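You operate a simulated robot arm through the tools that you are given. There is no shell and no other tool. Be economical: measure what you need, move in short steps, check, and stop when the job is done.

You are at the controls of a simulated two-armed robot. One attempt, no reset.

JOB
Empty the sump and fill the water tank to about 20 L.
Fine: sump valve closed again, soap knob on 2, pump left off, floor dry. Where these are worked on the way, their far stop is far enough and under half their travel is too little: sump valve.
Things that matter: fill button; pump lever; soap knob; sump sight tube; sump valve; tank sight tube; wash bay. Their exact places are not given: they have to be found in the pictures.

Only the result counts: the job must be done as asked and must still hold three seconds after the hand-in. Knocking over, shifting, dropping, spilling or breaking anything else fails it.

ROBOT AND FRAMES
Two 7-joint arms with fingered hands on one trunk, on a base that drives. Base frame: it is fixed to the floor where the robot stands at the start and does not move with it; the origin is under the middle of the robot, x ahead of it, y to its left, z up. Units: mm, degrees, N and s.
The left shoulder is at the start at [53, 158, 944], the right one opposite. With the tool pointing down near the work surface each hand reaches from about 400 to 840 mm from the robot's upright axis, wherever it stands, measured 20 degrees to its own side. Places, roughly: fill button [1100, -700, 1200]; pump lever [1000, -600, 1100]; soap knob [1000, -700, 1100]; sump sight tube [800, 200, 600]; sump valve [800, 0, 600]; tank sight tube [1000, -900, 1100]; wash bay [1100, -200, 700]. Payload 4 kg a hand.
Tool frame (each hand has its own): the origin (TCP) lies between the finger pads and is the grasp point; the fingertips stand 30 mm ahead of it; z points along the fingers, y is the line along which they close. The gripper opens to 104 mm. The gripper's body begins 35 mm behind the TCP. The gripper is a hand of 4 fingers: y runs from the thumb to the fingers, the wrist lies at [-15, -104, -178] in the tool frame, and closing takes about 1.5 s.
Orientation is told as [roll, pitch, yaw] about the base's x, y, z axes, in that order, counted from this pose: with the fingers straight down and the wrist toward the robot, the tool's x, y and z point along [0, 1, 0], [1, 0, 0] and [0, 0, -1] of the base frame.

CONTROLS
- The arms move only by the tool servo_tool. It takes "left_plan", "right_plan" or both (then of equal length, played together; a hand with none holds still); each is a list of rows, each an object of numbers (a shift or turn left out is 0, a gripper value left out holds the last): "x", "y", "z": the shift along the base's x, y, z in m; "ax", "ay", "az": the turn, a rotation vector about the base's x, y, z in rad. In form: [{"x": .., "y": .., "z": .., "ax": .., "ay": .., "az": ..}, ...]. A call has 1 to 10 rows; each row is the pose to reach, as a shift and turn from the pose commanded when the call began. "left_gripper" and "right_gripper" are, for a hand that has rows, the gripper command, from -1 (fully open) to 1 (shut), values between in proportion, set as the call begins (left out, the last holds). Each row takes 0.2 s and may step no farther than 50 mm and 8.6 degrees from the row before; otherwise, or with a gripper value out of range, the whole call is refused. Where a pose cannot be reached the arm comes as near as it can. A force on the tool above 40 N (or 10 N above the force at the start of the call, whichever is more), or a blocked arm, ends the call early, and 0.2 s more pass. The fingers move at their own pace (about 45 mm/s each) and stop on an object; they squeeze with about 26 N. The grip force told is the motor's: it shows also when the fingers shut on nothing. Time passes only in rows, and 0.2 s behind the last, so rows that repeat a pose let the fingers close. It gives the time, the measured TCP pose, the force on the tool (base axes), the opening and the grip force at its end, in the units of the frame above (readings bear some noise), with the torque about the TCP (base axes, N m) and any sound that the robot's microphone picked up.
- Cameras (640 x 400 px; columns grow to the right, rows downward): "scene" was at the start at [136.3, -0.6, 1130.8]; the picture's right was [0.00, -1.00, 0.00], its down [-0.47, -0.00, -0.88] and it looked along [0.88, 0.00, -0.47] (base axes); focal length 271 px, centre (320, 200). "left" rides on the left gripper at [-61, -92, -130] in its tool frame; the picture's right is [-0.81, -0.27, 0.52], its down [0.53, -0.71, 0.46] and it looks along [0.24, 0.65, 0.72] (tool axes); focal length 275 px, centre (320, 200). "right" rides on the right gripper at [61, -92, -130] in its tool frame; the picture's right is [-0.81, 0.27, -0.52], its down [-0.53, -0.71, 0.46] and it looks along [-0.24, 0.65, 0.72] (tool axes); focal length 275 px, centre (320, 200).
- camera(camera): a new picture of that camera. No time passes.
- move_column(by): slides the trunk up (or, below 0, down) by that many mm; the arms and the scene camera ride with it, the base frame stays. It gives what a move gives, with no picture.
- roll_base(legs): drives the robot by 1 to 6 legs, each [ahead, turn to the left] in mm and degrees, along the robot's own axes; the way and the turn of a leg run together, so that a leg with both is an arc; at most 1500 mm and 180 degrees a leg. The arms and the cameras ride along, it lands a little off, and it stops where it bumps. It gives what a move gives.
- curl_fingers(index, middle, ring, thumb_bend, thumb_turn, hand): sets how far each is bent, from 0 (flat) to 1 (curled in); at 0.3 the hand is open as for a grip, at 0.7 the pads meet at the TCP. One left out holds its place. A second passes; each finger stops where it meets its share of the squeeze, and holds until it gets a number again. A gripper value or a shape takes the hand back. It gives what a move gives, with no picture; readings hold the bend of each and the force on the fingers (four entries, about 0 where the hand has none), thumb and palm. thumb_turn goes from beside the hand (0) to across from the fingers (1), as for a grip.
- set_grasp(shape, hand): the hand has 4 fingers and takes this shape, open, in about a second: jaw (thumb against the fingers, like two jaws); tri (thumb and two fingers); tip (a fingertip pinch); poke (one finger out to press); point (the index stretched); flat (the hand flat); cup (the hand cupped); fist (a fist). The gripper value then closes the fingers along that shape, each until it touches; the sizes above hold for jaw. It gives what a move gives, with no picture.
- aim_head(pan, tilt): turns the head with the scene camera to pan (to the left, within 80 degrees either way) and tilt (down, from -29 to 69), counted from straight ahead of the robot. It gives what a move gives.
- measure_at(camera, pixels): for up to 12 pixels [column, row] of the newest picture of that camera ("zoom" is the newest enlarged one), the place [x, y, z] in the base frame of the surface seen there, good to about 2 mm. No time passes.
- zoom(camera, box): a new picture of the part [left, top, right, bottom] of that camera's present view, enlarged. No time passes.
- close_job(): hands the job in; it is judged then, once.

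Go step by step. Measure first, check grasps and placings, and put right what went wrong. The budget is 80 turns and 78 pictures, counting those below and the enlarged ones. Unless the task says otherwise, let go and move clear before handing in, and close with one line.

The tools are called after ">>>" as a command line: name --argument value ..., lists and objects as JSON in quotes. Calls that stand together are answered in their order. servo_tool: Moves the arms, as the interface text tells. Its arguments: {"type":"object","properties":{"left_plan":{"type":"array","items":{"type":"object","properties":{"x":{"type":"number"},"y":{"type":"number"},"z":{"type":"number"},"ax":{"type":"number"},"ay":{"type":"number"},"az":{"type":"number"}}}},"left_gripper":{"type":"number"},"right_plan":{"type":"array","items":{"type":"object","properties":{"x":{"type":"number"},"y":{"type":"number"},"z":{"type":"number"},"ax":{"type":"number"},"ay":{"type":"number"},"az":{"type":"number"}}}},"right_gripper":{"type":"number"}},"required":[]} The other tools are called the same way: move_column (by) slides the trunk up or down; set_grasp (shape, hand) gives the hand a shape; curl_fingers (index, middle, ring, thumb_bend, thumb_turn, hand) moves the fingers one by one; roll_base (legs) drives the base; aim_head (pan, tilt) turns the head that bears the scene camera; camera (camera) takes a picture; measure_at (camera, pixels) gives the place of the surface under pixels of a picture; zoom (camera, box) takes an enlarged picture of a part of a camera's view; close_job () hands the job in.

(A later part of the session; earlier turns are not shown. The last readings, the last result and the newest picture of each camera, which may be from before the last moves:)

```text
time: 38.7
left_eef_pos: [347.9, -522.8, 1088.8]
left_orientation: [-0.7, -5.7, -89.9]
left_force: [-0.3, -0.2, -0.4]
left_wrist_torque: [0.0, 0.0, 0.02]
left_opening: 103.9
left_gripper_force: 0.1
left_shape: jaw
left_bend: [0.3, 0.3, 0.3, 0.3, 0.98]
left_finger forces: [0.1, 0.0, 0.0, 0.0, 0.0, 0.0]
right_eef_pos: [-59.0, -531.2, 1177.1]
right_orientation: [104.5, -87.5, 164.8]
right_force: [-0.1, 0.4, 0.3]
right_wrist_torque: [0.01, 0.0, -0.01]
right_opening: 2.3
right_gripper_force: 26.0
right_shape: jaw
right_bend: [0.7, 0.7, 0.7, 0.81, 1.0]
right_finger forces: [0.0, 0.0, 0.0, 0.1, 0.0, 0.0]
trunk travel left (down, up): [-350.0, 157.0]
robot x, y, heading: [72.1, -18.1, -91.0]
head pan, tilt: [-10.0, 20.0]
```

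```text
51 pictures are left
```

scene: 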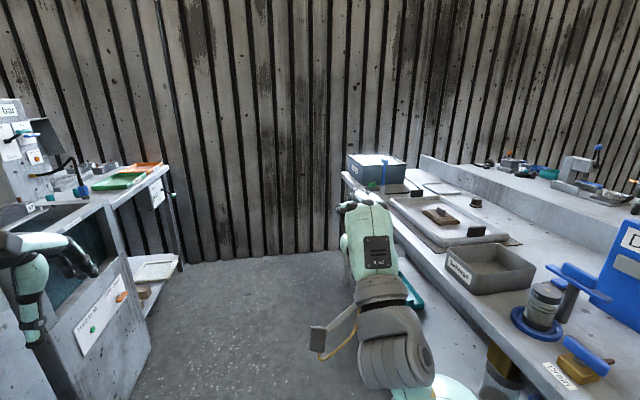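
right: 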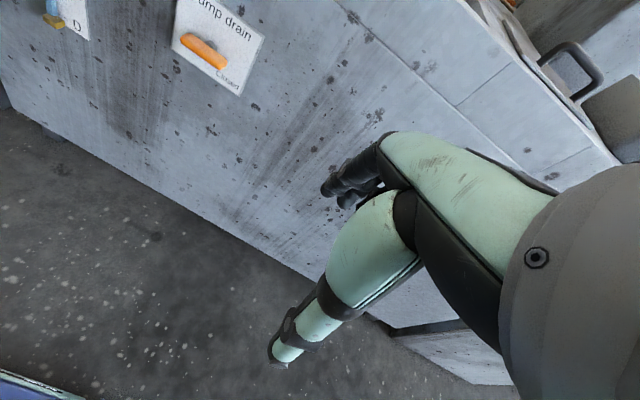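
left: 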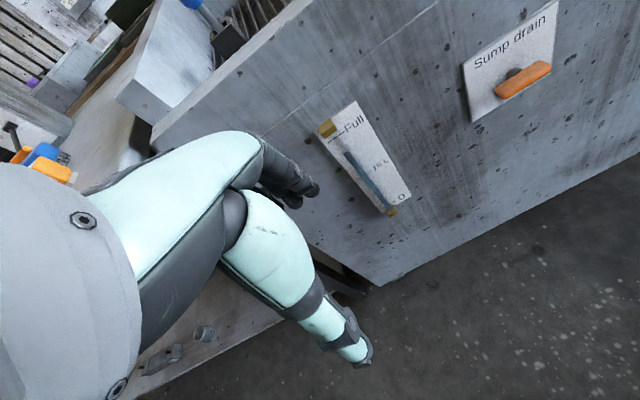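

The drive was blocked after 20 mm, and a bench lies close on the robot's right. I'll look down to that side and measure it.

>>> measure_at --camera "scene" --pixels '[[344, 175], [450, 285], [540, 385], [480, 280], [540, 330], [590, 370], [90, 330], [97, 207]]'

>>> aim_head --pan -50 --tilt 50

>>> camera --camera "scene"

```text
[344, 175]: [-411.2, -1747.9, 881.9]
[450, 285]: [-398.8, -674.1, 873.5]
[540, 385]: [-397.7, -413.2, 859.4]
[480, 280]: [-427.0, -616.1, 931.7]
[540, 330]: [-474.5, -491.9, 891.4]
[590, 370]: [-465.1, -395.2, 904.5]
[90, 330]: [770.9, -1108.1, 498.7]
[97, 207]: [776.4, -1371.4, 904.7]
```

```text
time: 39.7
left_eef_pos: [347.0, -522.8, 1089.7]
left_orientation: [-0.7, -5.7, -89.8]
left_force: [0.0, -0.3, -0.7]
left_wrist_torque: [0.02, 0.0, 0.03]
left_opening: 103.9
left_gripper_force: 0.0
left_shape: jaw
left_bend: [0.3, 0.3, 0.3, 0.3, 0.98]
left_finger forces: [0.0, 0.0, 0.0, 0.0, 0.0, 0.1]
right_eef_pos: [-59.0, -529.5, 1176.6]
right_orientation: [104.6, -87.5, 164.9]
right_force: [-0.4, -0.3, -0.2]
right_wrist_torque: [-0.04, 0.01, -0.01]
right_opening: 2.2
right_gripper_force: 26.1
right_shape: jaw
right_bend: [0.7, 0.7, 0.7, 0.81, 1.0]
right_finger forces: [0.0, 0.1, 0.0, 0.0, 0.0, 0.0]
trunk travel left (down, up): [-350.0, 157.0]
robot x, y, heading: [73.6, -20.4, -90.7]
head pan, tilt: [-50.0, 50.0]
```

```text
50 pictures are left
```

scene: 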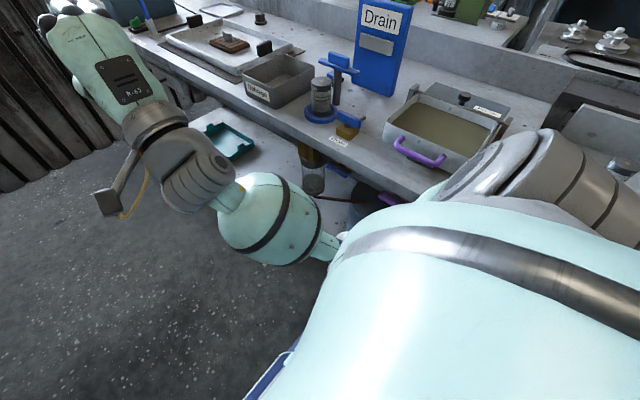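

The right elbow is close to the rear bench edge (x≈-400). I'll back up slightly, turn left 22° to swing away, and drive diagonally clear of it.

>>> roll_base --legs '[[-18, 0], [0, 22], [250, 0]]'

>>> camera --camera "scene"

```text
time: 43.4
left_eef_pos: [607.2, -603.4, 1087.5]
left_orientation: [-0.3, -5.0, -67.9]
left_force: [0.6, -0.3, -0.4]
left_wrist_torque: [0.0, -0.01, 0.02]
left_opening: 104.1
left_gripper_force: 0.1
left_shape: jaw
left_bend: [0.3, 0.3, 0.3, 0.3, 0.98]
left_finger forces: [0.0, 0.0, 0.0, 0.1, 0.0, 0.1]
right_eef_pos: [232.8, -761.9, 1176.1]
right_orientation: [103.4, -87.6, -172.4]
right_force: [1.4, 0.0, -0.5]
right_wrist_torque: [0.0, 0.0, 0.02]
right_opening: 2.5
right_gripper_force: 25.9
right_shape: jaw
right_bend: [0.7, 0.7, 0.7, 0.81, 1.0]
right_finger forces: [0.1, 0.1, 0.0, 0.0, 0.0, 0.0]
trunk travel left (down, up): [-350.0, 157.0]
robot x, y, heading: [166.4, -234.2, -69.3]
head pan, tilt: [-50.0, 50.0]
```

```text
49 pictures are left
```

scene: 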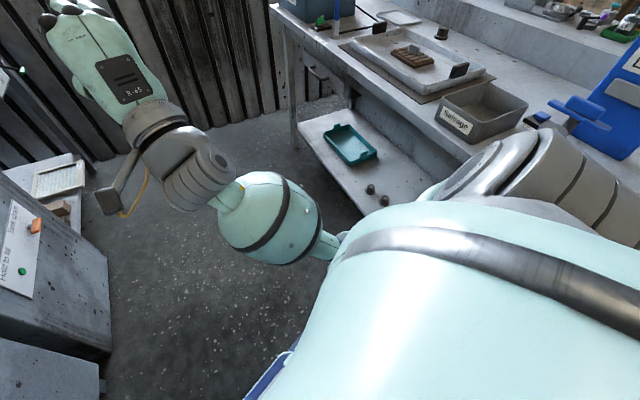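

It's clear now. I'll drive the rest and turn to face the panel.

>>> roll_base --legs '[[270, 0], [0, 69]]'

>>> aim_head --pan -15 --tilt 15

>>> camera --camera "scene"

```text
time: 48.9
left_eef_pos: [752.3, -216.5, 1094.1]
left_orientation: [-0.3, -5.6, 0.8]
left_force: [0.3, 1.0, 0.2]
left_wrist_torque: [0.0, 0.01, -0.02]
left_opening: 104.0
left_gripper_force: 0.1
left_shape: jaw
left_bend: [0.3, 0.3, 0.3, 0.3, 0.98]
left_finger forces: [0.0, 0.1, 0.0, 0.0, 0.0, 0.0]
right_eef_pos: [762.7, -623.0, 1182.0]
right_orientation: [118.2, -87.3, -118.6]
right_force: [-0.5, 0.2, 0.3]
right_wrist_torque: [-0.02, -0.01, -0.01]
right_opening: 2.1
right_gripper_force: 26.1
right_shape: jaw
right_bend: [0.7, 0.7, 0.7, 0.81, 1.0]
right_finger forces: [0.1, 0.0, 0.0, 0.0, 0.1, 0.0]
trunk travel left (down, up): [-350.0, 157.0]
robot x, y, heading: [260.6, -498.1, -0.8]
head pan, tilt: [-50.0, 50.0]
```

```text
time: 49.9
left_eef_pos: [740.8, -218.2, 1099.0]
left_orientation: [-0.4, -6.8, 0.6]
left_force: [-0.2, 0.4, 0.1]
left_wrist_torque: [-0.03, 0.0, 0.01]
left_opening: 104.1
left_gripper_force: 0.1
left_shape: jaw
left_bend: [0.3, 0.3, 0.3, 0.3, 0.98]
left_finger forces: [0.0, 0.1, 0.1, 0.0, 0.0, 0.0]
right_eef_pos: [749.2, -625.3, 1187.4]
right_orientation: [128.5, -86.9, -128.7]
right_force: [-0.2, 0.2, 0.3]
right_wrist_torque: [0.03, 0.0, 0.0]
right_opening: 2.0
right_gripper_force: 25.6
right_shape: jaw
right_bend: [0.7, 0.7, 0.7, 0.81, 1.0]
right_finger forces: [0.0, 0.0, 0.0, 0.0, 0.1, 0.0]
trunk travel left (down, up): [-350.0, 157.0]
robot x, y, heading: [261.6, -500.3, -0.7]
head pan, tilt: [-15.0, 15.0]
```

```text
48 pictures are left
```

scene: 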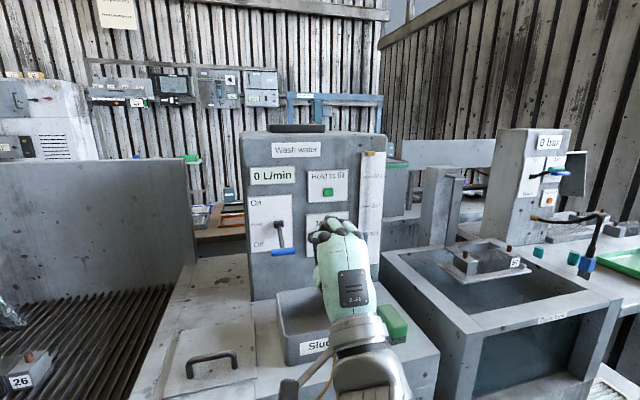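

I'm now facing the panel, with the button at (327,192) and the tube at (372,200) visible. I'll measure them.

>>> measure_at --camera "scene" --pixels '[[327, 192], [324, 189], [332, 196], [340, 205], [372, 160], [294, 251], [272, 253], [279, 225], [312, 219]]'

>>> zoom --camera "scene" --box '[240, 130, 400, 260]'

```text
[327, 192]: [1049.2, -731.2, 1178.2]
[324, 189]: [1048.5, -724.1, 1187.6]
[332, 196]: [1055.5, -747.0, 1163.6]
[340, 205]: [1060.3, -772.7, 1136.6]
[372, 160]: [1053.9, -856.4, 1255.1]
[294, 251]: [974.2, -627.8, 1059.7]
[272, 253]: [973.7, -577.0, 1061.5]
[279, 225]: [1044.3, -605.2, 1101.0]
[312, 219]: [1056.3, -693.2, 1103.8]
```

```text
3.08 times, centred on (320, 195) of scene
```

zoom: 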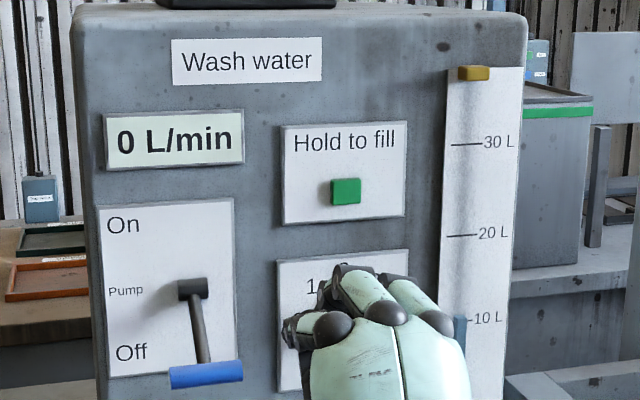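

The button is at [1048,-731,1177]. I'll bring the closed fingertips in front of it.

>>> servo_tool --right_plan '[{"x": 0.03, "y": -0.03}, {"x": 0.06, "y": -0.06}, {"x": 0.09, "y": -0.09, "z": -0.005}, {"x": 0.13, "y": -0.106, "z": -0.01}, {"x": 0.17, "y": -0.106, "z": -0.01}, {"x": 0.21, "y": -0.106, "z": -0.01}, {"x": 0.24, "y": -0.106, "z": -0.01}]'

>>> camera --camera "scene"

>>> camera --camera "right"

```text
time: 51.5
left_eef_pos: [741.3, -216.9, 1100.1]
left_orientation: [-0.6, -6.8, 0.7]
left_force: [-0.1, -0.4, -0.4]
left_wrist_torque: [0.02, 0.02, 0.0]
left_opening: 104.0
left_gripper_force: 0.1
left_shape: jaw
left_bend: [0.3, 0.3, 0.3, 0.3, 0.98]
left_finger forces: [0.1, 0.0, 0.0, 0.0, 0.1, 0.1]
right_eef_pos: [989.2, -729.8, 1178.9]
right_orientation: [129.2, -86.9, -129.2]
right_force: [0.1, -0.8, -0.5]
right_wrist_torque: [-0.04, -0.02, 0.02]
right_opening: 2.3
right_gripper_force: 25.7
right_shape: jaw
right_bend: [0.7, 0.7, 0.7, 0.81, 1.0]
right_finger forces: [0.0, 0.0, 0.0, 0.1, 0.0, 0.0]
trunk travel left (down, up): [-350.0, 157.0]
robot x, y, heading: [266.0, -502.9, -0.7]
head pan, tilt: [-15.0, 15.0]
```

```text
46 pictures are left
```

scene: 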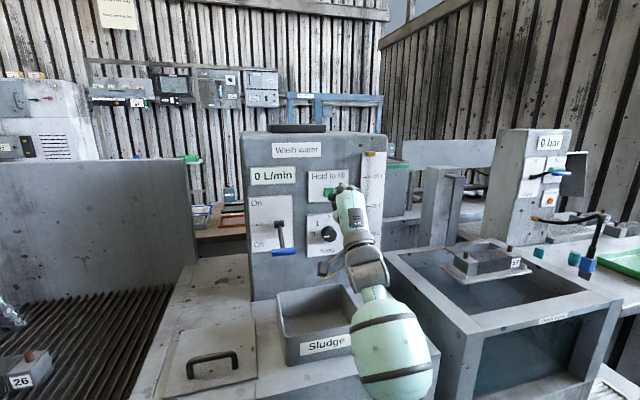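

```text
45 pictures are left
```

right: 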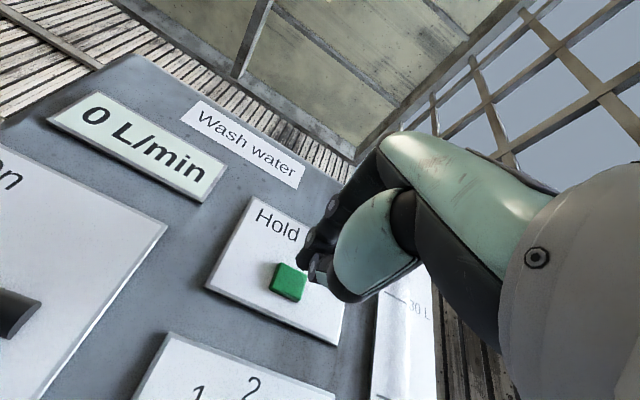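

>>> measure_at --camera "right" --pixels '[[315, 270], [318, 278], [305, 250], [288, 278]]'

>>> zoom --camera "scene" --box '[300, 140, 400, 270]'

```text
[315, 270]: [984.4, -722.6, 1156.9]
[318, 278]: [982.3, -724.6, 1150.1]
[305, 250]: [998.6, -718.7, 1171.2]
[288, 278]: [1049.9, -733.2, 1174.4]
```

```text
3.08 times, centred on (350, 205) of scene
```

zoom: 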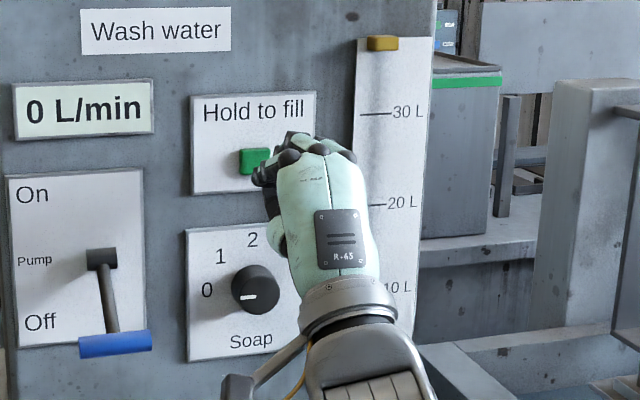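

The fingertips line up with the button, but the hand hides part of the tube. I'll shift 15 mm left and advance until contact.

>>> servo_tool --right_plan '[{"y": 0.015, "x": 0.015}, {"y": 0.015, "x": 0.025}, {"y": 0.015, "x": 0.03}, {"y": 0.015, "x": 0.035}, {"y": 0.015, "x": 0.04}]'

>>> zoom --camera "scene" --box '[300, 140, 400, 270]'

```text
time: 52.7
left_eef_pos: [738.1, -217.7, 1102.2]
left_orientation: [-0.4, -7.1, 0.6]
left_force: [-0.6, -0.6, -1.4]
left_wrist_torque: [-0.03, -0.01, -0.01]
left_opening: 103.9
left_gripper_force: 0.1
left_shape: jaw
left_bend: [0.3, 0.3, 0.3, 0.3, 0.98]
left_finger forces: [0.0, 0.0, 0.1, 0.0, 0.0, 0.0]
right_eef_pos: [1025.0, -716.5, 1180.1]
right_orientation: [132.8, -86.5, -132.8]
right_force: [-13.0, -0.8, -0.4]
right_wrist_torque: [0.01, 0.03, -0.15]
right_opening: 3.2
right_gripper_force: 25.7
right_shape: jaw
right_bend: [0.7, 0.7, 0.7, 0.81, 1.0]
right_finger forces: [0.0, 31.6, 0.0, 0.0, 0.1, 0.1]
trunk travel left (down, up): [-350.0, 157.0]
robot x, y, heading: [262.8, -503.4, -0.8]
head pan, tilt: [-15.0, 15.0]
heard: click
```

```text
3.08 times, centred on (350, 205) of scene
```

zoom: 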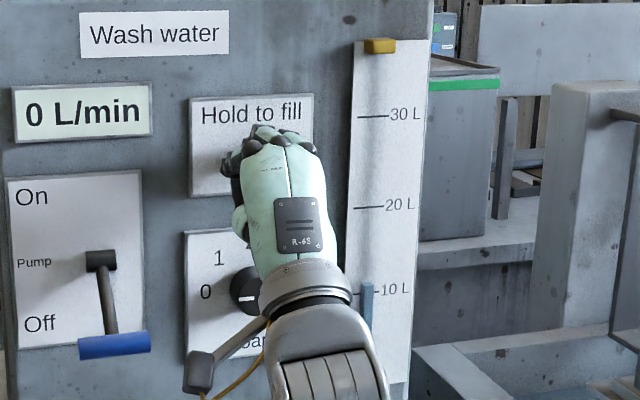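

The button clicked in and the tube is now visible, at about 11 L. I'll hold for 1 s to learn the fill rate.

>>> servo_tool --right_plan '[{"x": 0.002}, {"x": 0.002}, {"x": 0.002}, {"x": 0.002}]'

>>> zoom --camera "scene" --box '[300, 140, 400, 270]'

```text
time: 53.7
left_eef_pos: [737.3, -217.4, 1101.4]
left_orientation: [-0.4, -7.0, 0.6]
left_force: [-0.2, -0.5, -0.5]
left_wrist_torque: [-0.01, -0.04, 0.0]
left_opening: 103.8
left_gripper_force: 0.0
left_shape: jaw
left_bend: [0.3, 0.3, 0.3, 0.3, 0.98]
left_finger forces: [0.0, 0.0, 0.0, 0.1, 0.1, 0.0]
right_eef_pos: [1026.5, -715.3, 1181.1]
right_orientation: [133.2, -86.4, -133.4]
right_force: [-21.6, -3.1, 2.6]
right_wrist_torque: [-0.02, 0.03, -0.26]
right_opening: 3.7
right_gripper_force: 26.4
right_shape: jaw
right_bend: [0.7, 0.7, 0.7, 0.81, 1.0]
right_finger forces: [0.1, 42.5, 0.0, 0.0, 0.0, 0.0]
trunk travel left (down, up): [-350.0, 157.0]
robot x, y, heading: [261.4, -502.9, -0.7]
head pan, tilt: [-15.0, 15.0]
```

```text
3.08 times, centred on (350, 205) of scene
```

zoom: 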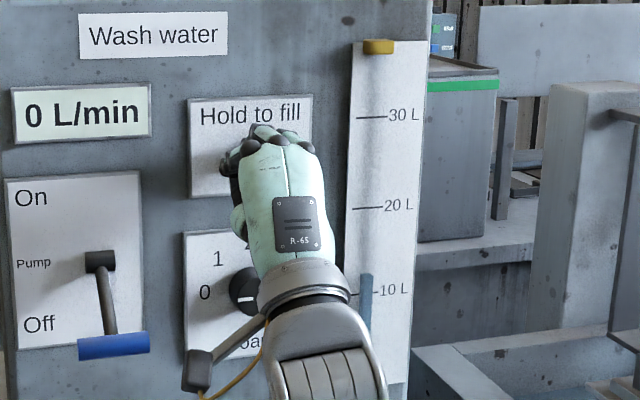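

The level rose about 1.2 L in 1 s and is now about 12 L. I'll hold for another ~4 s.

>>> servo_tool --right_plan '[{}, {}, {}, {}, {}, {}, {}, {}, {}, {}]'

>>> servo_tool --right_plan '[{}, {}, {}, {}, {}, {}, {}]'

>>> zoom --camera "scene" --box '[300, 140, 400, 270]'

```text
time: 55.9
left_eef_pos: [735.9, -216.6, 1102.3]
left_orientation: [-0.4, -7.0, 0.8]
left_force: [0.5, 0.3, -0.1]
left_wrist_torque: [0.0, -0.01, -0.02]
left_opening: 103.9
left_gripper_force: 0.0
left_shape: jaw
left_bend: [0.3, 0.3, 0.3, 0.3, 0.98]
left_finger forces: [0.0, 0.0, 0.0, 0.1, 0.0, 0.0]
right_eef_pos: [1026.3, -715.5, 1182.3]
right_orientation: [132.7, -86.5, -132.8]
right_force: [-22.0, -4.3, 3.7]
right_wrist_torque: [-0.04, 0.0, -0.31]
right_opening: 3.5
right_gripper_force: 25.8
right_shape: jaw
right_bend: [0.7, 0.7, 0.7, 0.81, 1.0]
right_finger forces: [0.0, 41.5, 0.0, 0.0, 0.0, 0.1]
trunk travel left (down, up): [-350.0, 157.0]
robot x, y, heading: [265.6, -504.4, -0.7]
head pan, tilt: [-15.0, 15.0]
```

```text
time: 57.5
left_eef_pos: [735.6, -217.9, 1102.3]
left_orientation: [-0.4, -7.0, 0.6]
left_force: [-0.5, -0.5, -0.7]
left_wrist_torque: [-0.03, -0.01, -0.01]
left_opening: 104.2
left_gripper_force: 0.1
left_shape: jaw
left_bend: [0.3, 0.3, 0.3, 0.3, 0.98]
left_finger forces: [0.0, 0.0, 0.1, 0.0, 0.0, 0.1]
right_eef_pos: [1025.7, -716.6, 1181.1]
right_orientation: [132.8, -86.6, -132.9]
right_force: [-22.7, -4.5, 3.3]
right_wrist_torque: [-0.06, 0.01, -0.28]
right_opening: 3.9
right_gripper_force: 26.0
right_shape: jaw
right_bend: [0.7, 0.7, 0.7, 0.81, 1.0]
right_finger forces: [0.1, 41.5, 0.0, 0.0, 0.0, 0.0]
trunk travel left (down, up): [-350.0, 157.0]
robot x, y, heading: [264.2, -503.3, -0.8]
head pan, tilt: [-15.0, 15.0]
```

```text
3.08 times, centred on (350, 205) of scene
```

zoom: 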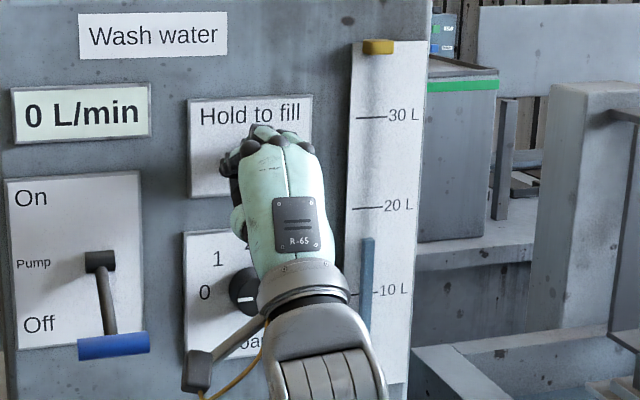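

The level is about 16.5 L. I'll hold roughly another 2 s.

>>> servo_tool --right_plan '[{}, {}, {}, {}, {}, {}, {}, {}, {}]'

>>> zoom --camera "scene" --box '[340, 160, 400, 220]'

```text
time: 59.5
left_eef_pos: [735.8, -217.7, 1102.1]
left_orientation: [-0.4, -7.0, 0.6]
left_force: [-0.2, 0.5, 0.0]
left_wrist_torque: [0.0, 0.0, -0.03]
left_opening: 103.9
left_gripper_force: 0.1
left_shape: jaw
left_bend: [0.3, 0.3, 0.3, 0.3, 0.98]
left_finger forces: [0.0, 0.1, 0.0, 0.0, 0.0, 0.1]
right_eef_pos: [1026.4, -715.3, 1181.3]
right_orientation: [132.7, -86.5, -132.8]
right_force: [-21.2, -5.3, 3.3]
right_wrist_torque: [-0.02, 0.04, -0.3]
right_opening: 3.8
right_gripper_force: 26.1
right_shape: jaw
right_bend: [0.7, 0.7, 0.7, 0.81, 1.0]
right_finger forces: [0.0, 41.3, 0.0, 0.1, 0.0, 0.0]
trunk travel left (down, up): [-350.0, 157.0]
robot x, y, heading: [265.1, -504.5, -0.9]
head pan, tilt: [-15.0, 15.0]
```

```text
6.67 times, centred on (370, 190) of scene
```

zoom: 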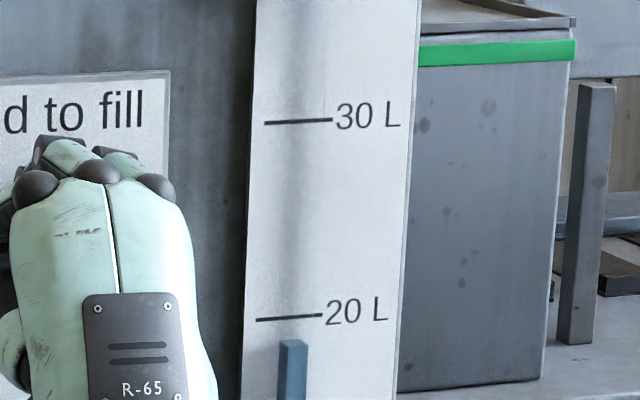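

>>> measure_at --camera "zoom" --pixels '[[293, 350], [290, 343], [296, 362], [262, 319], [270, 122]]'

```text
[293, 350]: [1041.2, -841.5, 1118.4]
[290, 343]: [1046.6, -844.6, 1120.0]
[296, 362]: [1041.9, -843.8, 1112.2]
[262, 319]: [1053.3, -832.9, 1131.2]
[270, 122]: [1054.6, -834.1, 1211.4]
```

The level top is at z≈1120 and the 20 L mark at 1131 (8 mm/L), so it reads about 18.6 L. I'll hold one more second, then release.

>>> servo_tool --right_plan '[{}, {}, {}, {}, {}, {"x": -0.02}, {"x": -0.05}, {"x": -0.08}]'

>>> zoom --camera "scene" --box '[320, 160, 400, 240]'

>>> measure_at --camera "zoom" --pixels '[[360, 375], [355, 390], [330, 375]]'

```text
time: 61.3
left_eef_pos: [741.0, -216.2, 1100.5]
left_orientation: [-0.5, -6.7, 0.6]
left_force: [0.5, 0.7, 0.7]
left_wrist_torque: [-0.01, 0.0, -0.03]
left_opening: 104.0
left_gripper_force: 0.1
left_shape: jaw
left_bend: [0.3, 0.3, 0.3, 0.3, 0.98]
left_finger forces: [0.0, 0.0, 0.0, 0.0, 0.0, 0.1]
right_eef_pos: [948.5, -715.1, 1178.1]
right_orientation: [128.3, -86.8, -128.5]
right_force: [0.0, -0.7, -0.1]
right_wrist_torque: [-0.01, -0.01, 0.0]
right_opening: 3.0
right_gripper_force: 25.9
right_shape: jaw
right_bend: [0.7, 0.7, 0.7, 0.81, 1.0]
right_finger forces: [0.0, 0.0, 0.0, 0.0, 0.0, 0.0]
trunk travel left (down, up): [-350.0, 157.0]
robot x, y, heading: [262.8, -502.4, -0.6]
head pan, tilt: [-15.0, 15.0]
```

```text
5.00 times, centred on (360, 200) of scene
```

zoom: 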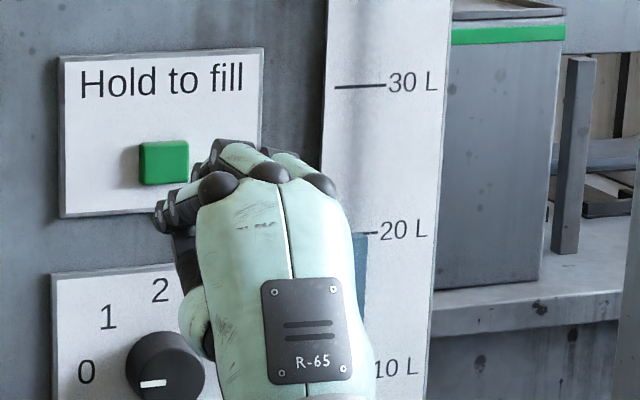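

```text
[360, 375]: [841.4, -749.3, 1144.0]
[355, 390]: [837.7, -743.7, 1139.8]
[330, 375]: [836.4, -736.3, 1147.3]
```

The level is right at the 20 L mark. Now for the soap knob: I'll pull back, open the hand, pitch it 30° down, and roll −45° so I can then turn it +90°.

>>> servo_tool --right_plan '[{"x": -0.01, "ax": -0.096, "ay": 0.062, "az": -0.026}, {"x": -0.02, "ax": -0.192, "ay": 0.124, "az": -0.052}, {"x": -0.03, "ax": -0.288, "ay": 0.186, "az": -0.077}, {"x": -0.04, "ax": -0.384, "ay": 0.249, "az": -0.103}, {"x": -0.05, "ax": -0.48, "ay": 0.311, "az": -0.129}, {"x": -0.06, "ax": -0.576, "ay": 0.373, "az": -0.155}, {"x": -0.07, "ax": -0.672, "ay": 0.435, "az": -0.18}, {"x": -0.08, "ax": -0.768, "ay": 0.497, "az": -0.206}, {"x": -0.08, "ax": -0.768, "ay": 0.497, "az": -0.206}]' --right_gripper -1

>>> camera --camera "scene"

```text
time: 63.3
left_eef_pos: [740.1, -217.2, 1100.5]
left_orientation: [-0.6, -6.8, 0.7]
left_force: [-0.1, 0.4, -0.9]
left_wrist_torque: [0.01, 0.0, 0.01]
left_opening: 104.0
left_gripper_force: 0.1
left_shape: jaw
left_bend: [0.3, 0.3, 0.3, 0.3, 0.98]
left_finger forces: [0.1, 0.1, 0.0, 0.0, 0.0, 0.1]
right_eef_pos: [869.3, -714.3, 1176.7]
right_orientation: [-64.4, -40.7, 51.7]
right_force: [-0.4, 0.4, 0.0]
right_wrist_torque: [-0.02, 0.03, 0.0]
right_opening: 103.8
right_gripper_force: 0.1
right_shape: jaw
right_bend: [0.3, 0.3, 0.3, 0.3, 0.98]
right_finger forces: [0.0, 0.0, 0.1, 0.0, 0.0, 0.1]
trunk travel left (down, up): [-350.0, 157.0]
robot x, y, heading: [263.1, -501.2, -0.7]
head pan, tilt: [-15.0, 15.0]
```

```text
38 pictures are left
```

scene: 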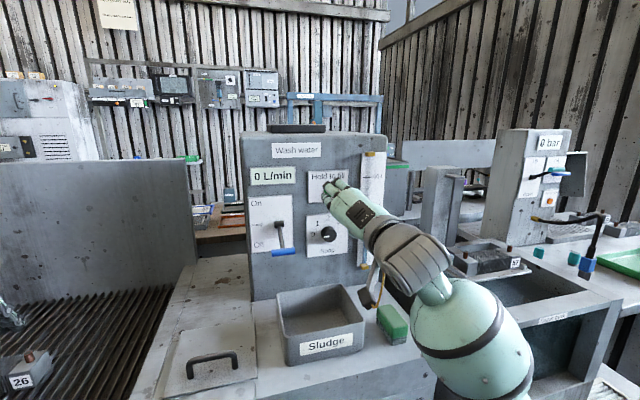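

The −45° roll is reachable. I'll measure the knob and verify the tank level now that the view is clearer.

>>> zoom --camera "scene" --box '[300, 190, 400, 270]'

>>> measure_at --camera "scene" --pixels '[[328, 234], [333, 229], [328, 228], [322, 234], [335, 234], [328, 241], [313, 240], [345, 245]]'

```text
5.00 times, centred on (350, 230) of scene
```

zoom: 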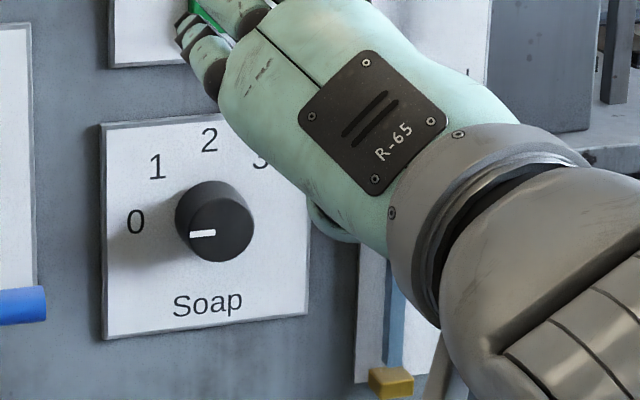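

```text
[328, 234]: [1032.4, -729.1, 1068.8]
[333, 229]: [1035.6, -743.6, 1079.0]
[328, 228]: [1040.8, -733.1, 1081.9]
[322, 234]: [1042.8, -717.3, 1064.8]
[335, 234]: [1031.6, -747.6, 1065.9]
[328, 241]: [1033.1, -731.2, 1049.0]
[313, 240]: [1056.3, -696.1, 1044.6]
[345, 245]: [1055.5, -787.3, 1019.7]
```

The knob's face centre is about [1032,-735,1064] and its radius about 17 mm. I'll reduce the tilt to ~20°, half-close the hand, and line up in front of the knob.

>>> servo_tool --right_plan '[{"z": -0.03, "y": -0.005, "ay": -0.05, "az": 0.05}, {"z": -0.06, "y": -0.01, "ay": -0.1, "az": 0.1}, {"z": -0.09, "y": -0.015, "ay": -0.148, "az": 0.148}, {"z": -0.113, "y": -0.021, "ay": -0.148, "az": 0.148}, {"x": 0.04, "z": -0.113, "y": -0.021, "ay": -0.148, "az": 0.148}, {"x": 0.08, "z": -0.113, "y": -0.021, "ay": -0.148, "az": 0.148}, {"x": 0.106, "z": -0.113, "y": -0.021, "ay": -0.148, "az": 0.148}]' --right_gripper -0.15

>>> zoom --camera "scene" --box '[260, 170, 420, 290]'

>>> camera --camera "right"

```text
time: 64.9
left_eef_pos: [740.3, -217.4, 1100.6]
left_orientation: [-0.5, -6.8, 0.6]
left_force: [1.0, -0.8, 0.2]
left_wrist_torque: [-0.02, 0.0, 0.0]
left_opening: 104.0
left_gripper_force: 0.1
left_shape: jaw
left_bend: [0.3, 0.3, 0.3, 0.3, 0.98]
left_finger forces: [0.0, 0.1, 0.1, 0.0, 0.0, 0.0]
right_eef_pos: [976.5, -736.0, 1066.1]
right_orientation: [-74.3, -45.1, 67.1]
right_force: [0.0, -0.1, 0.3]
right_wrist_torque: [0.0, -0.01, 0.02]
right_opening: 60.3
right_gripper_force: 0.1
right_shape: jaw
right_bend: [0.74, 0.41, 0.38, 0.66, 1.0]
right_finger forces: [0.0, 0.1, 0.1, 0.0, 0.1, 0.0]
trunk travel left (down, up): [-350.0, 157.0]
robot x, y, heading: [264.9, -504.8, -0.5]
head pan, tilt: [-15.0, 15.0]
```

```text
3.33 times, centred on (340, 230) of scene
```

zoom: 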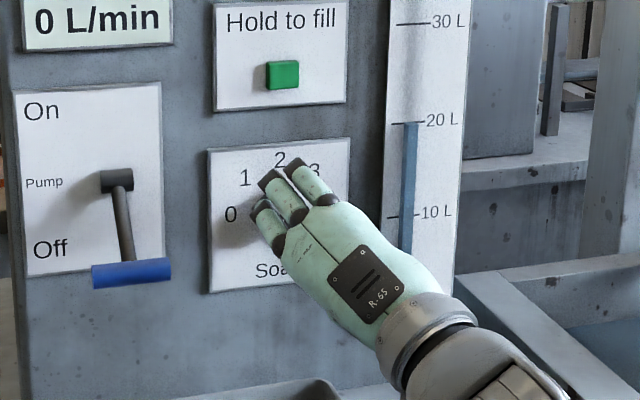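

```text
35 pictures are left
```

right: 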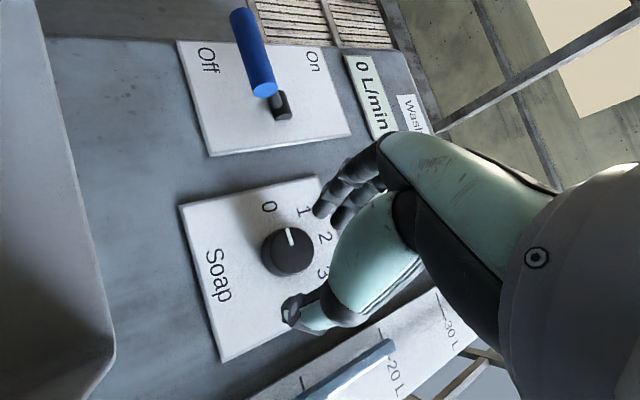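

The level sits on 20 L and the jaw straddles the knob's axis, but the finger bends look uneven. I'll set the fingers explicitly.

>>> servo_tool --right_plan '[{}, {}, {}, {}]' --right_gripper -0.3

>>> zoom --camera "right" --box '[180, 130, 420, 350]'

```text
time: 65.9
left_eef_pos: [740.1, -216.4, 1100.6]
left_orientation: [-0.6, -6.8, 0.6]
left_force: [1.0, -0.2, -0.4]
left_wrist_torque: [0.0, 0.0, 0.01]
left_opening: 104.2
left_gripper_force: 0.0
left_shape: jaw
left_bend: [0.3, 0.3, 0.3, 0.3, 0.98]
left_finger forces: [0.0, 0.0, 0.0, 0.0, 0.1, 0.0]
right_eef_pos: [977.9, -736.7, 1064.6]
right_orientation: [-74.2, -45.1, 67.2]
right_force: [0.4, -0.9, -0.4]
right_wrist_torque: [0.0, 0.02, 0.0]
right_opening: 67.1
right_gripper_force: 0.1
right_shape: jaw
right_bend: [0.28, 0.39, 0.36, 0.62, 1.0]
right_finger forces: [0.1, 0.1, 0.0, 0.0, 0.0, 0.0]
trunk travel left (down, up): [-350.0, 157.0]
robot x, y, heading: [262.8, -501.0, -0.7]
head pan, tilt: [-15.0, 15.0]
```

```text
1.82 times, centred on (300, 240) of right
```

zoom: 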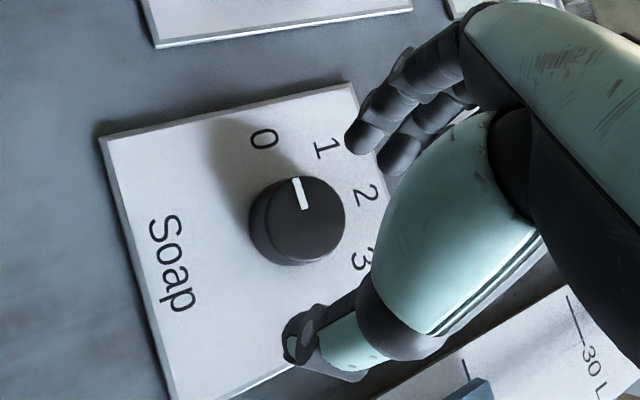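

The fingers now straddle the knob evenly. I'll advance 40 mm.

>>> servo_tool --right_plan '[{"x": 0.02}, {"x": 0.03}, {"x": 0.036}, {"x": 0.042}]'

>>> zoom --camera "scene" --box '[280, 190, 400, 280]'

>>> camera --camera "right"

```text
time: 66.9
left_eef_pos: [737.0, -217.0, 1101.5]
left_orientation: [-0.5, -7.1, 0.6]
left_force: [0.0, 0.0, -0.1]
left_wrist_torque: [-0.03, 0.02, -0.02]
left_opening: 103.8
left_gripper_force: 0.1
left_shape: jaw
left_bend: [0.3, 0.3, 0.3, 0.3, 0.98]
left_finger forces: [0.1, 0.1, 0.0, 0.0, 0.0, 0.0]
right_eef_pos: [1015.7, -735.3, 1067.1]
right_orientation: [-74.5, -45.2, 67.3]
right_force: [-12.2, 1.3, 0.2]
right_wrist_torque: [-0.04, -0.21, 0.4]
right_opening: 66.2
right_gripper_force: 0.1
right_shape: jaw
right_bend: [0.28, 0.39, 0.36, 0.62, 1.0]
right_finger forces: [11.6, 0.9, 0.1, 0.0, 0.1, 0.0]
trunk travel left (down, up): [-350.0, 157.0]
robot x, y, heading: [262.7, -496.3, -0.7]
head pan, tilt: [-15.0, 15.0]
```

```text
4.44 times, centred on (340, 235) of scene
```

zoom: 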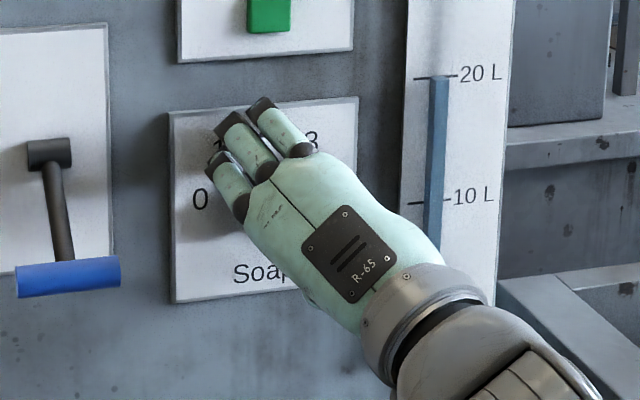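

```text
32 pictures are left
```

right: 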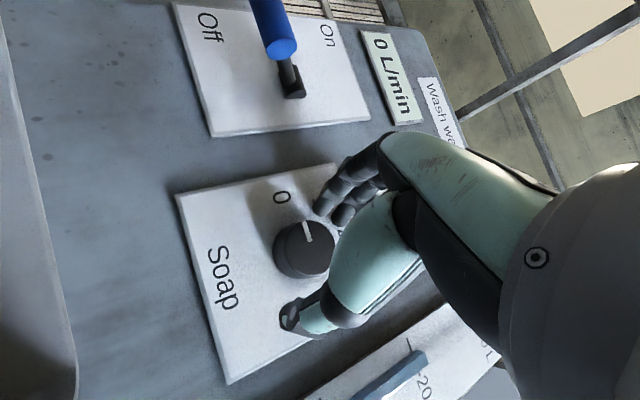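

The fingertips touch the panel around the knob. I'll close on it.

>>> servo_tool --right_plan '[{"x": -0.002}, {"x": -0.002}, {"x": -0.002}, {"x": -0.002}, {"x": -0.002}, {"x": -0.002}, {"x": -0.002}]' --right_gripper 1

>>> zoom --camera "scene" --box '[280, 190, 400, 280]'

>>> zoom --camera "right" --box '[180, 130, 420, 350]'

```text
time: 68.5
left_eef_pos: [740.0, -220.4, 1100.9]
left_orientation: [-0.4, -6.8, 0.7]
left_force: [0.5, -0.1, -0.1]
left_wrist_torque: [0.03, -0.02, 0.0]
left_opening: 103.9
left_gripper_force: 0.1
left_shape: jaw
left_bend: [0.3, 0.3, 0.3, 0.3, 0.98]
left_finger forces: [0.0, 0.0, 0.1, 0.0, 0.0, 0.0]
right_eef_pos: [1016.9, -738.6, 1064.0]
right_orientation: [-74.0, -45.0, 66.9]
right_force: [-7.1, -8.7, -8.3]
right_wrist_torque: [0.04, 0.12, -0.13]
right_opening: 31.0
right_gripper_force: 26.1
right_shape: jaw
right_bend: [0.74, 0.49, 0.47, 0.74, 1.0]
right_finger forces: [12.8, 2.7, 0.0, 0.1, 27.2, 0.0]
trunk travel left (down, up): [-350.0, 157.0]
robot x, y, heading: [259.9, -500.9, -0.7]
head pan, tilt: [-15.0, 15.0]
```

```text
4.44 times, centred on (340, 235) of scene
```

zoom: 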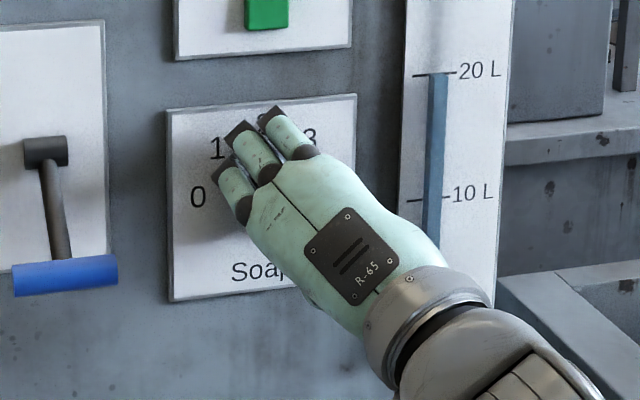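

```text
1.82 times, centred on (300, 240) of right
```

zoom: 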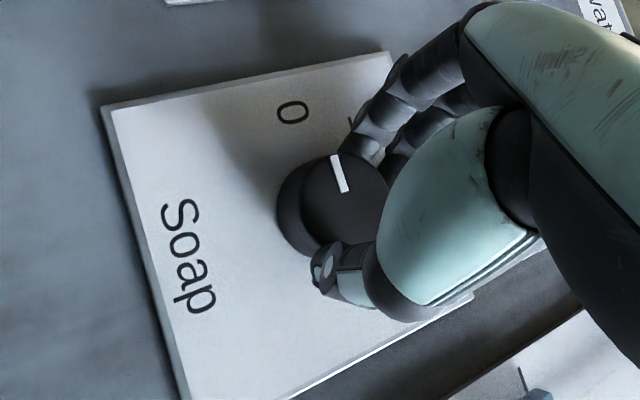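

The knob is held (31 mm opening, thumb 27 N). I'll turn clockwise (+ax) by 45° first.

>>> servo_tool --right_plan '[{"ax": 0.13}, {"ax": 0.26}, {"ax": 0.39}, {"ax": 0.52}, {"ax": 0.65}, {"ax": 0.785}]'

>>> zoom --camera "right" --box '[180, 130, 420, 350]'

>>> zoom --camera "scene" --box '[260, 170, 420, 290]'

```text
time: 69.9
left_eef_pos: [741.2, -217.3, 1099.0]
left_orientation: [-0.5, -6.7, 0.7]
left_force: [0.2, -1.0, 0.0]
left_wrist_torque: [-0.02, -0.01, -0.01]
left_opening: 103.9
left_gripper_force: 0.1
left_shape: jaw
left_bend: [0.3, 0.3, 0.3, 0.3, 0.98]
left_finger forces: [0.0, 0.0, 0.0, 0.0, 0.0, 0.1]
right_eef_pos: [1017.6, -737.1, 1063.2]
right_orientation: [8.6, -73.6, -9.1]
right_force: [-7.3, -0.5, -15.0]
right_wrist_torque: [-0.07, 0.31, 0.04]
right_opening: 27.6
right_gripper_force: 26.0
right_shape: jaw
right_bend: [0.74, 0.49, 0.47, 0.72, 1.0]
right_finger forces: [10.3, 3.0, 0.1, 0.1, 29.2, 0.0]
trunk travel left (down, up): [-350.0, 157.0]
robot x, y, heading: [266.4, -501.2, -0.8]
head pan, tilt: [-15.0, 15.0]
```

```text
1.82 times, centred on (300, 240) of right
```

zoom: 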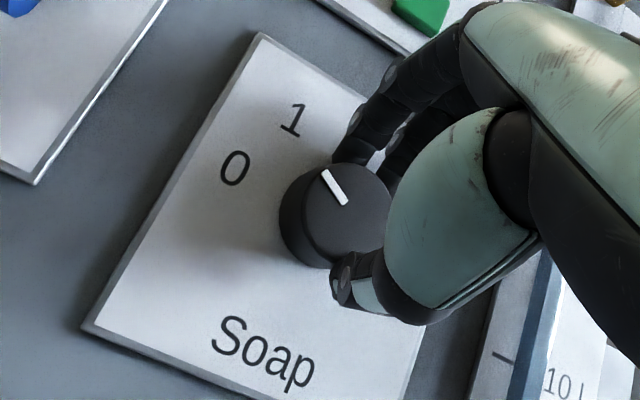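

```text
3.33 times, centred on (340, 230) of scene
```

zoom: 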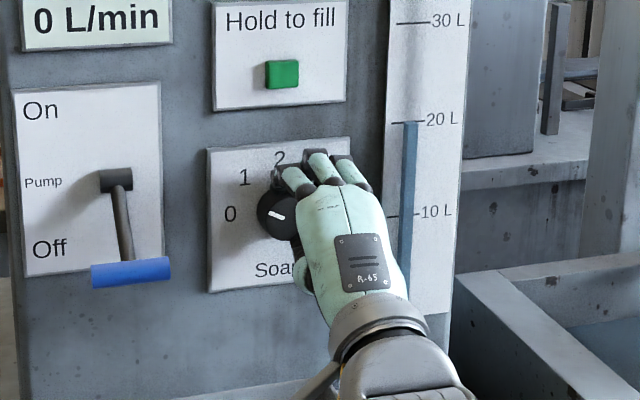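

The pointer turned about 30°, with a little slip. I'll continue the turn.

>>> servo_tool --right_plan '[{"ax": 0.13}, {"ax": 0.26}, {"ax": 0.39}, {"ax": 0.52}, {"ax": 0.65}, {"ax": 0.785}]'

>>> zoom --camera "right" --box '[180, 130, 420, 350]'

>>> zoom --camera "scene" --box '[260, 170, 420, 290]'

```text
time: 71.3
left_eef_pos: [741.8, -217.8, 1099.4]
left_orientation: [-0.5, -6.7, 0.6]
left_force: [0.3, -0.5, -0.4]
left_wrist_torque: [-0.01, -0.01, 0.01]
left_opening: 104.1
left_gripper_force: 0.0
left_shape: jaw
left_bend: [0.3, 0.3, 0.3, 0.3, 0.98]
left_finger forces: [0.0, 0.1, 0.0, 0.0, 0.0, 0.1]
right_eef_pos: [1016.5, -736.4, 1063.1]
right_orientation: [74.7, -40.3, -68.7]
right_force: [-3.1, 3.2, -16.3]
right_wrist_torque: [0.0, 0.17, -0.07]
right_opening: 27.2
right_gripper_force: 26.3
right_shape: jaw
right_bend: [0.75, 0.48, 0.47, 0.71, 1.0]
right_finger forces: [10.2, 5.2, 0.1, 0.0, 29.2, 0.1]
trunk travel left (down, up): [-350.0, 157.0]
robot x, y, heading: [263.3, -504.4, -0.7]
head pan, tilt: [-15.0, 15.0]
```

```text
1.82 times, centred on (300, 240) of right
```

zoom: 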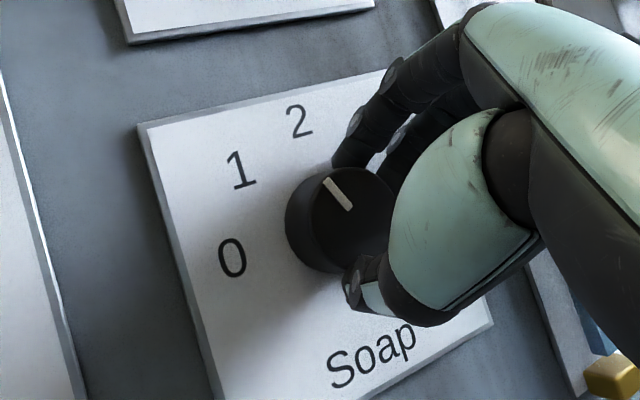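

```text
3.33 times, centred on (340, 230) of scene
```

zoom: 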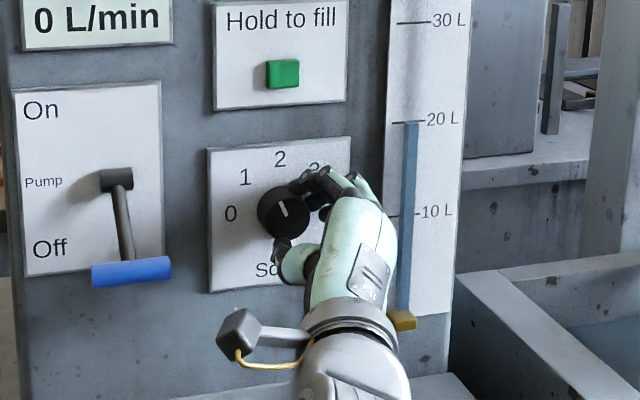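

The pointer is between 1 and 2, roughly 25–30° short. I'll continue 0.45 rad.

>>> servo_tool --right_plan '[{"ax": 0.11}, {"ax": 0.22}, {"ax": 0.33}, {"ax": 0.45}]'

>>> zoom --camera "scene" --box '[290, 200, 370, 260]'

>>> zoom --camera "right" --box '[180, 130, 420, 350]'

```text
time: 72.3
left_eef_pos: [740.4, -217.7, 1099.7]
left_orientation: [-0.5, -6.8, 0.7]
left_force: [0.2, 0.1, 0.7]
left_wrist_torque: [0.0, 0.0, 0.0]
left_opening: 103.7
left_gripper_force: 0.0
left_shape: jaw
left_bend: [0.3, 0.3, 0.3, 0.3, 0.98]
left_finger forces: [0.0, 0.0, 0.0, 0.0, 0.1, 0.1]
right_eef_pos: [1017.8, -736.2, 1063.8]
right_orientation: [84.2, -15.8, -73.3]
right_force: [-7.4, 0.1, -15.9]
right_wrist_torque: [-0.03, 0.23, -0.24]
right_opening: 27.5
right_gripper_force: 26.0
right_shape: jaw
right_bend: [0.75, 0.48, 0.47, 0.72, 1.0]
right_finger forces: [12.0, 7.6, 0.0, 0.0, 27.9, 0.0]
trunk travel left (down, up): [-350.0, 157.0]
robot x, y, heading: [262.7, -505.7, -0.7]
head pan, tilt: [-15.0, 15.0]
```

```text
6.67 times, centred on (330, 230) of scene
```

zoom: 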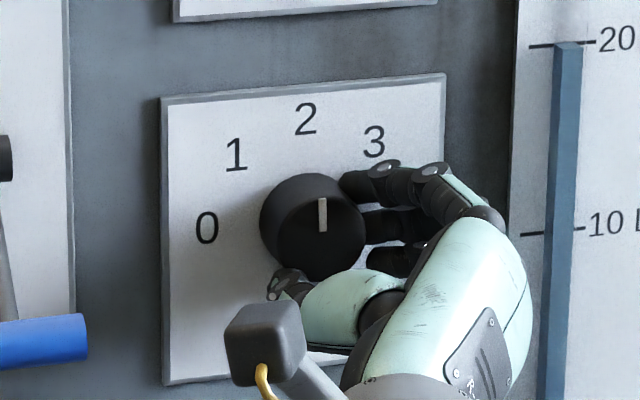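

```text
1.82 times, centred on (300, 240) of right
```

zoom: 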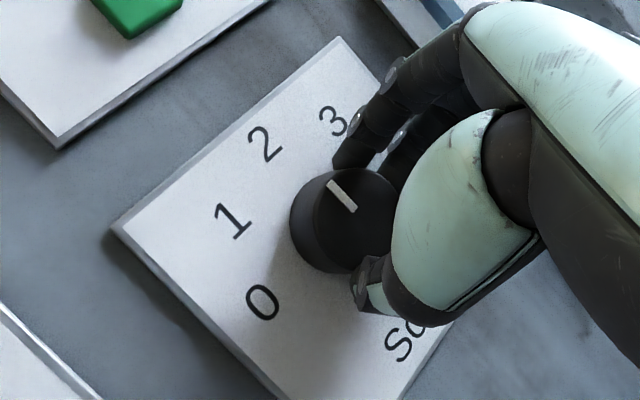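

The pointer is now vertical, at 2. I'll open gently and retreat straight back.

>>> servo_tool --right_plan '[{}, {}, {}, {}, {"x": -0.03}, {"x": -0.07}, {"x": -0.11}, {"x": -0.15}]' --right_gripper -0.3

>>> camera --camera "scene"

>>> zoom --camera "scene" --box '[240, 150, 400, 270]'

```text
time: 74.3
left_eef_pos: [729.8, -219.8, 1107.0]
left_orientation: [-1.0, -8.7, 0.1]
left_force: [-0.1, 0.0, 0.9]
left_wrist_torque: [0.03, 0.0, 0.01]
left_opening: 104.0
left_gripper_force: 0.0
left_shape: jaw
left_bend: [0.3, 0.3, 0.3, 0.3, 0.97]
left_finger forces: [0.1, 0.0, 0.0, 0.0, 0.0, 0.0]
right_eef_pos: [858.8, -732.6, 1139.6]
right_orientation: [92.0, -18.5, -75.2]
right_force: [0.2, 0.8, -0.2]
right_wrist_torque: [0.01, 0.02, 0.01]
right_opening: 67.6
right_gripper_force: 0.1
right_shape: jaw
right_bend: [0.28, 0.39, 0.36, 0.62, 1.0]
right_finger forces: [0.0, 0.0, 0.0, 0.0, 0.0, 0.0]
trunk travel left (down, up): [-350.0, 157.0]
robot x, y, heading: [260.7, -498.1, -0.6]
head pan, tilt: [-15.0, 15.0]
stopped in row 8 (right hand): the arm was blocked; the commanded pose is now the measured one
```

```text
23 pictures are left
```

scene: 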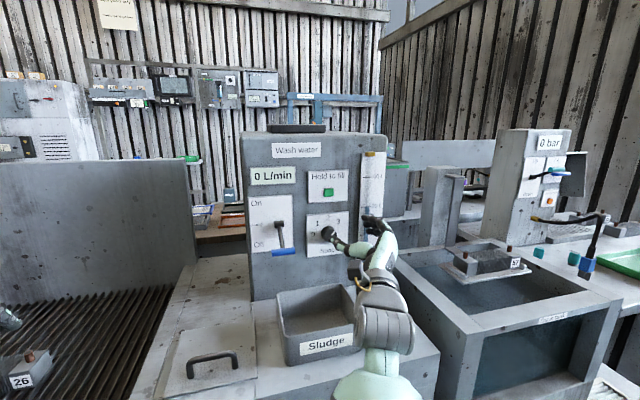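

```text
3.33 times, centred on (320, 210) of scene
```

zoom: 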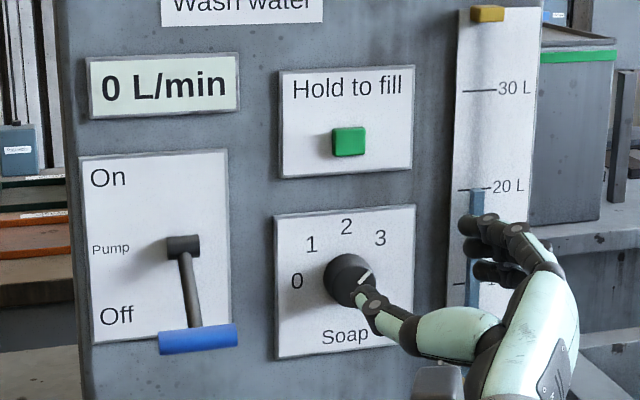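

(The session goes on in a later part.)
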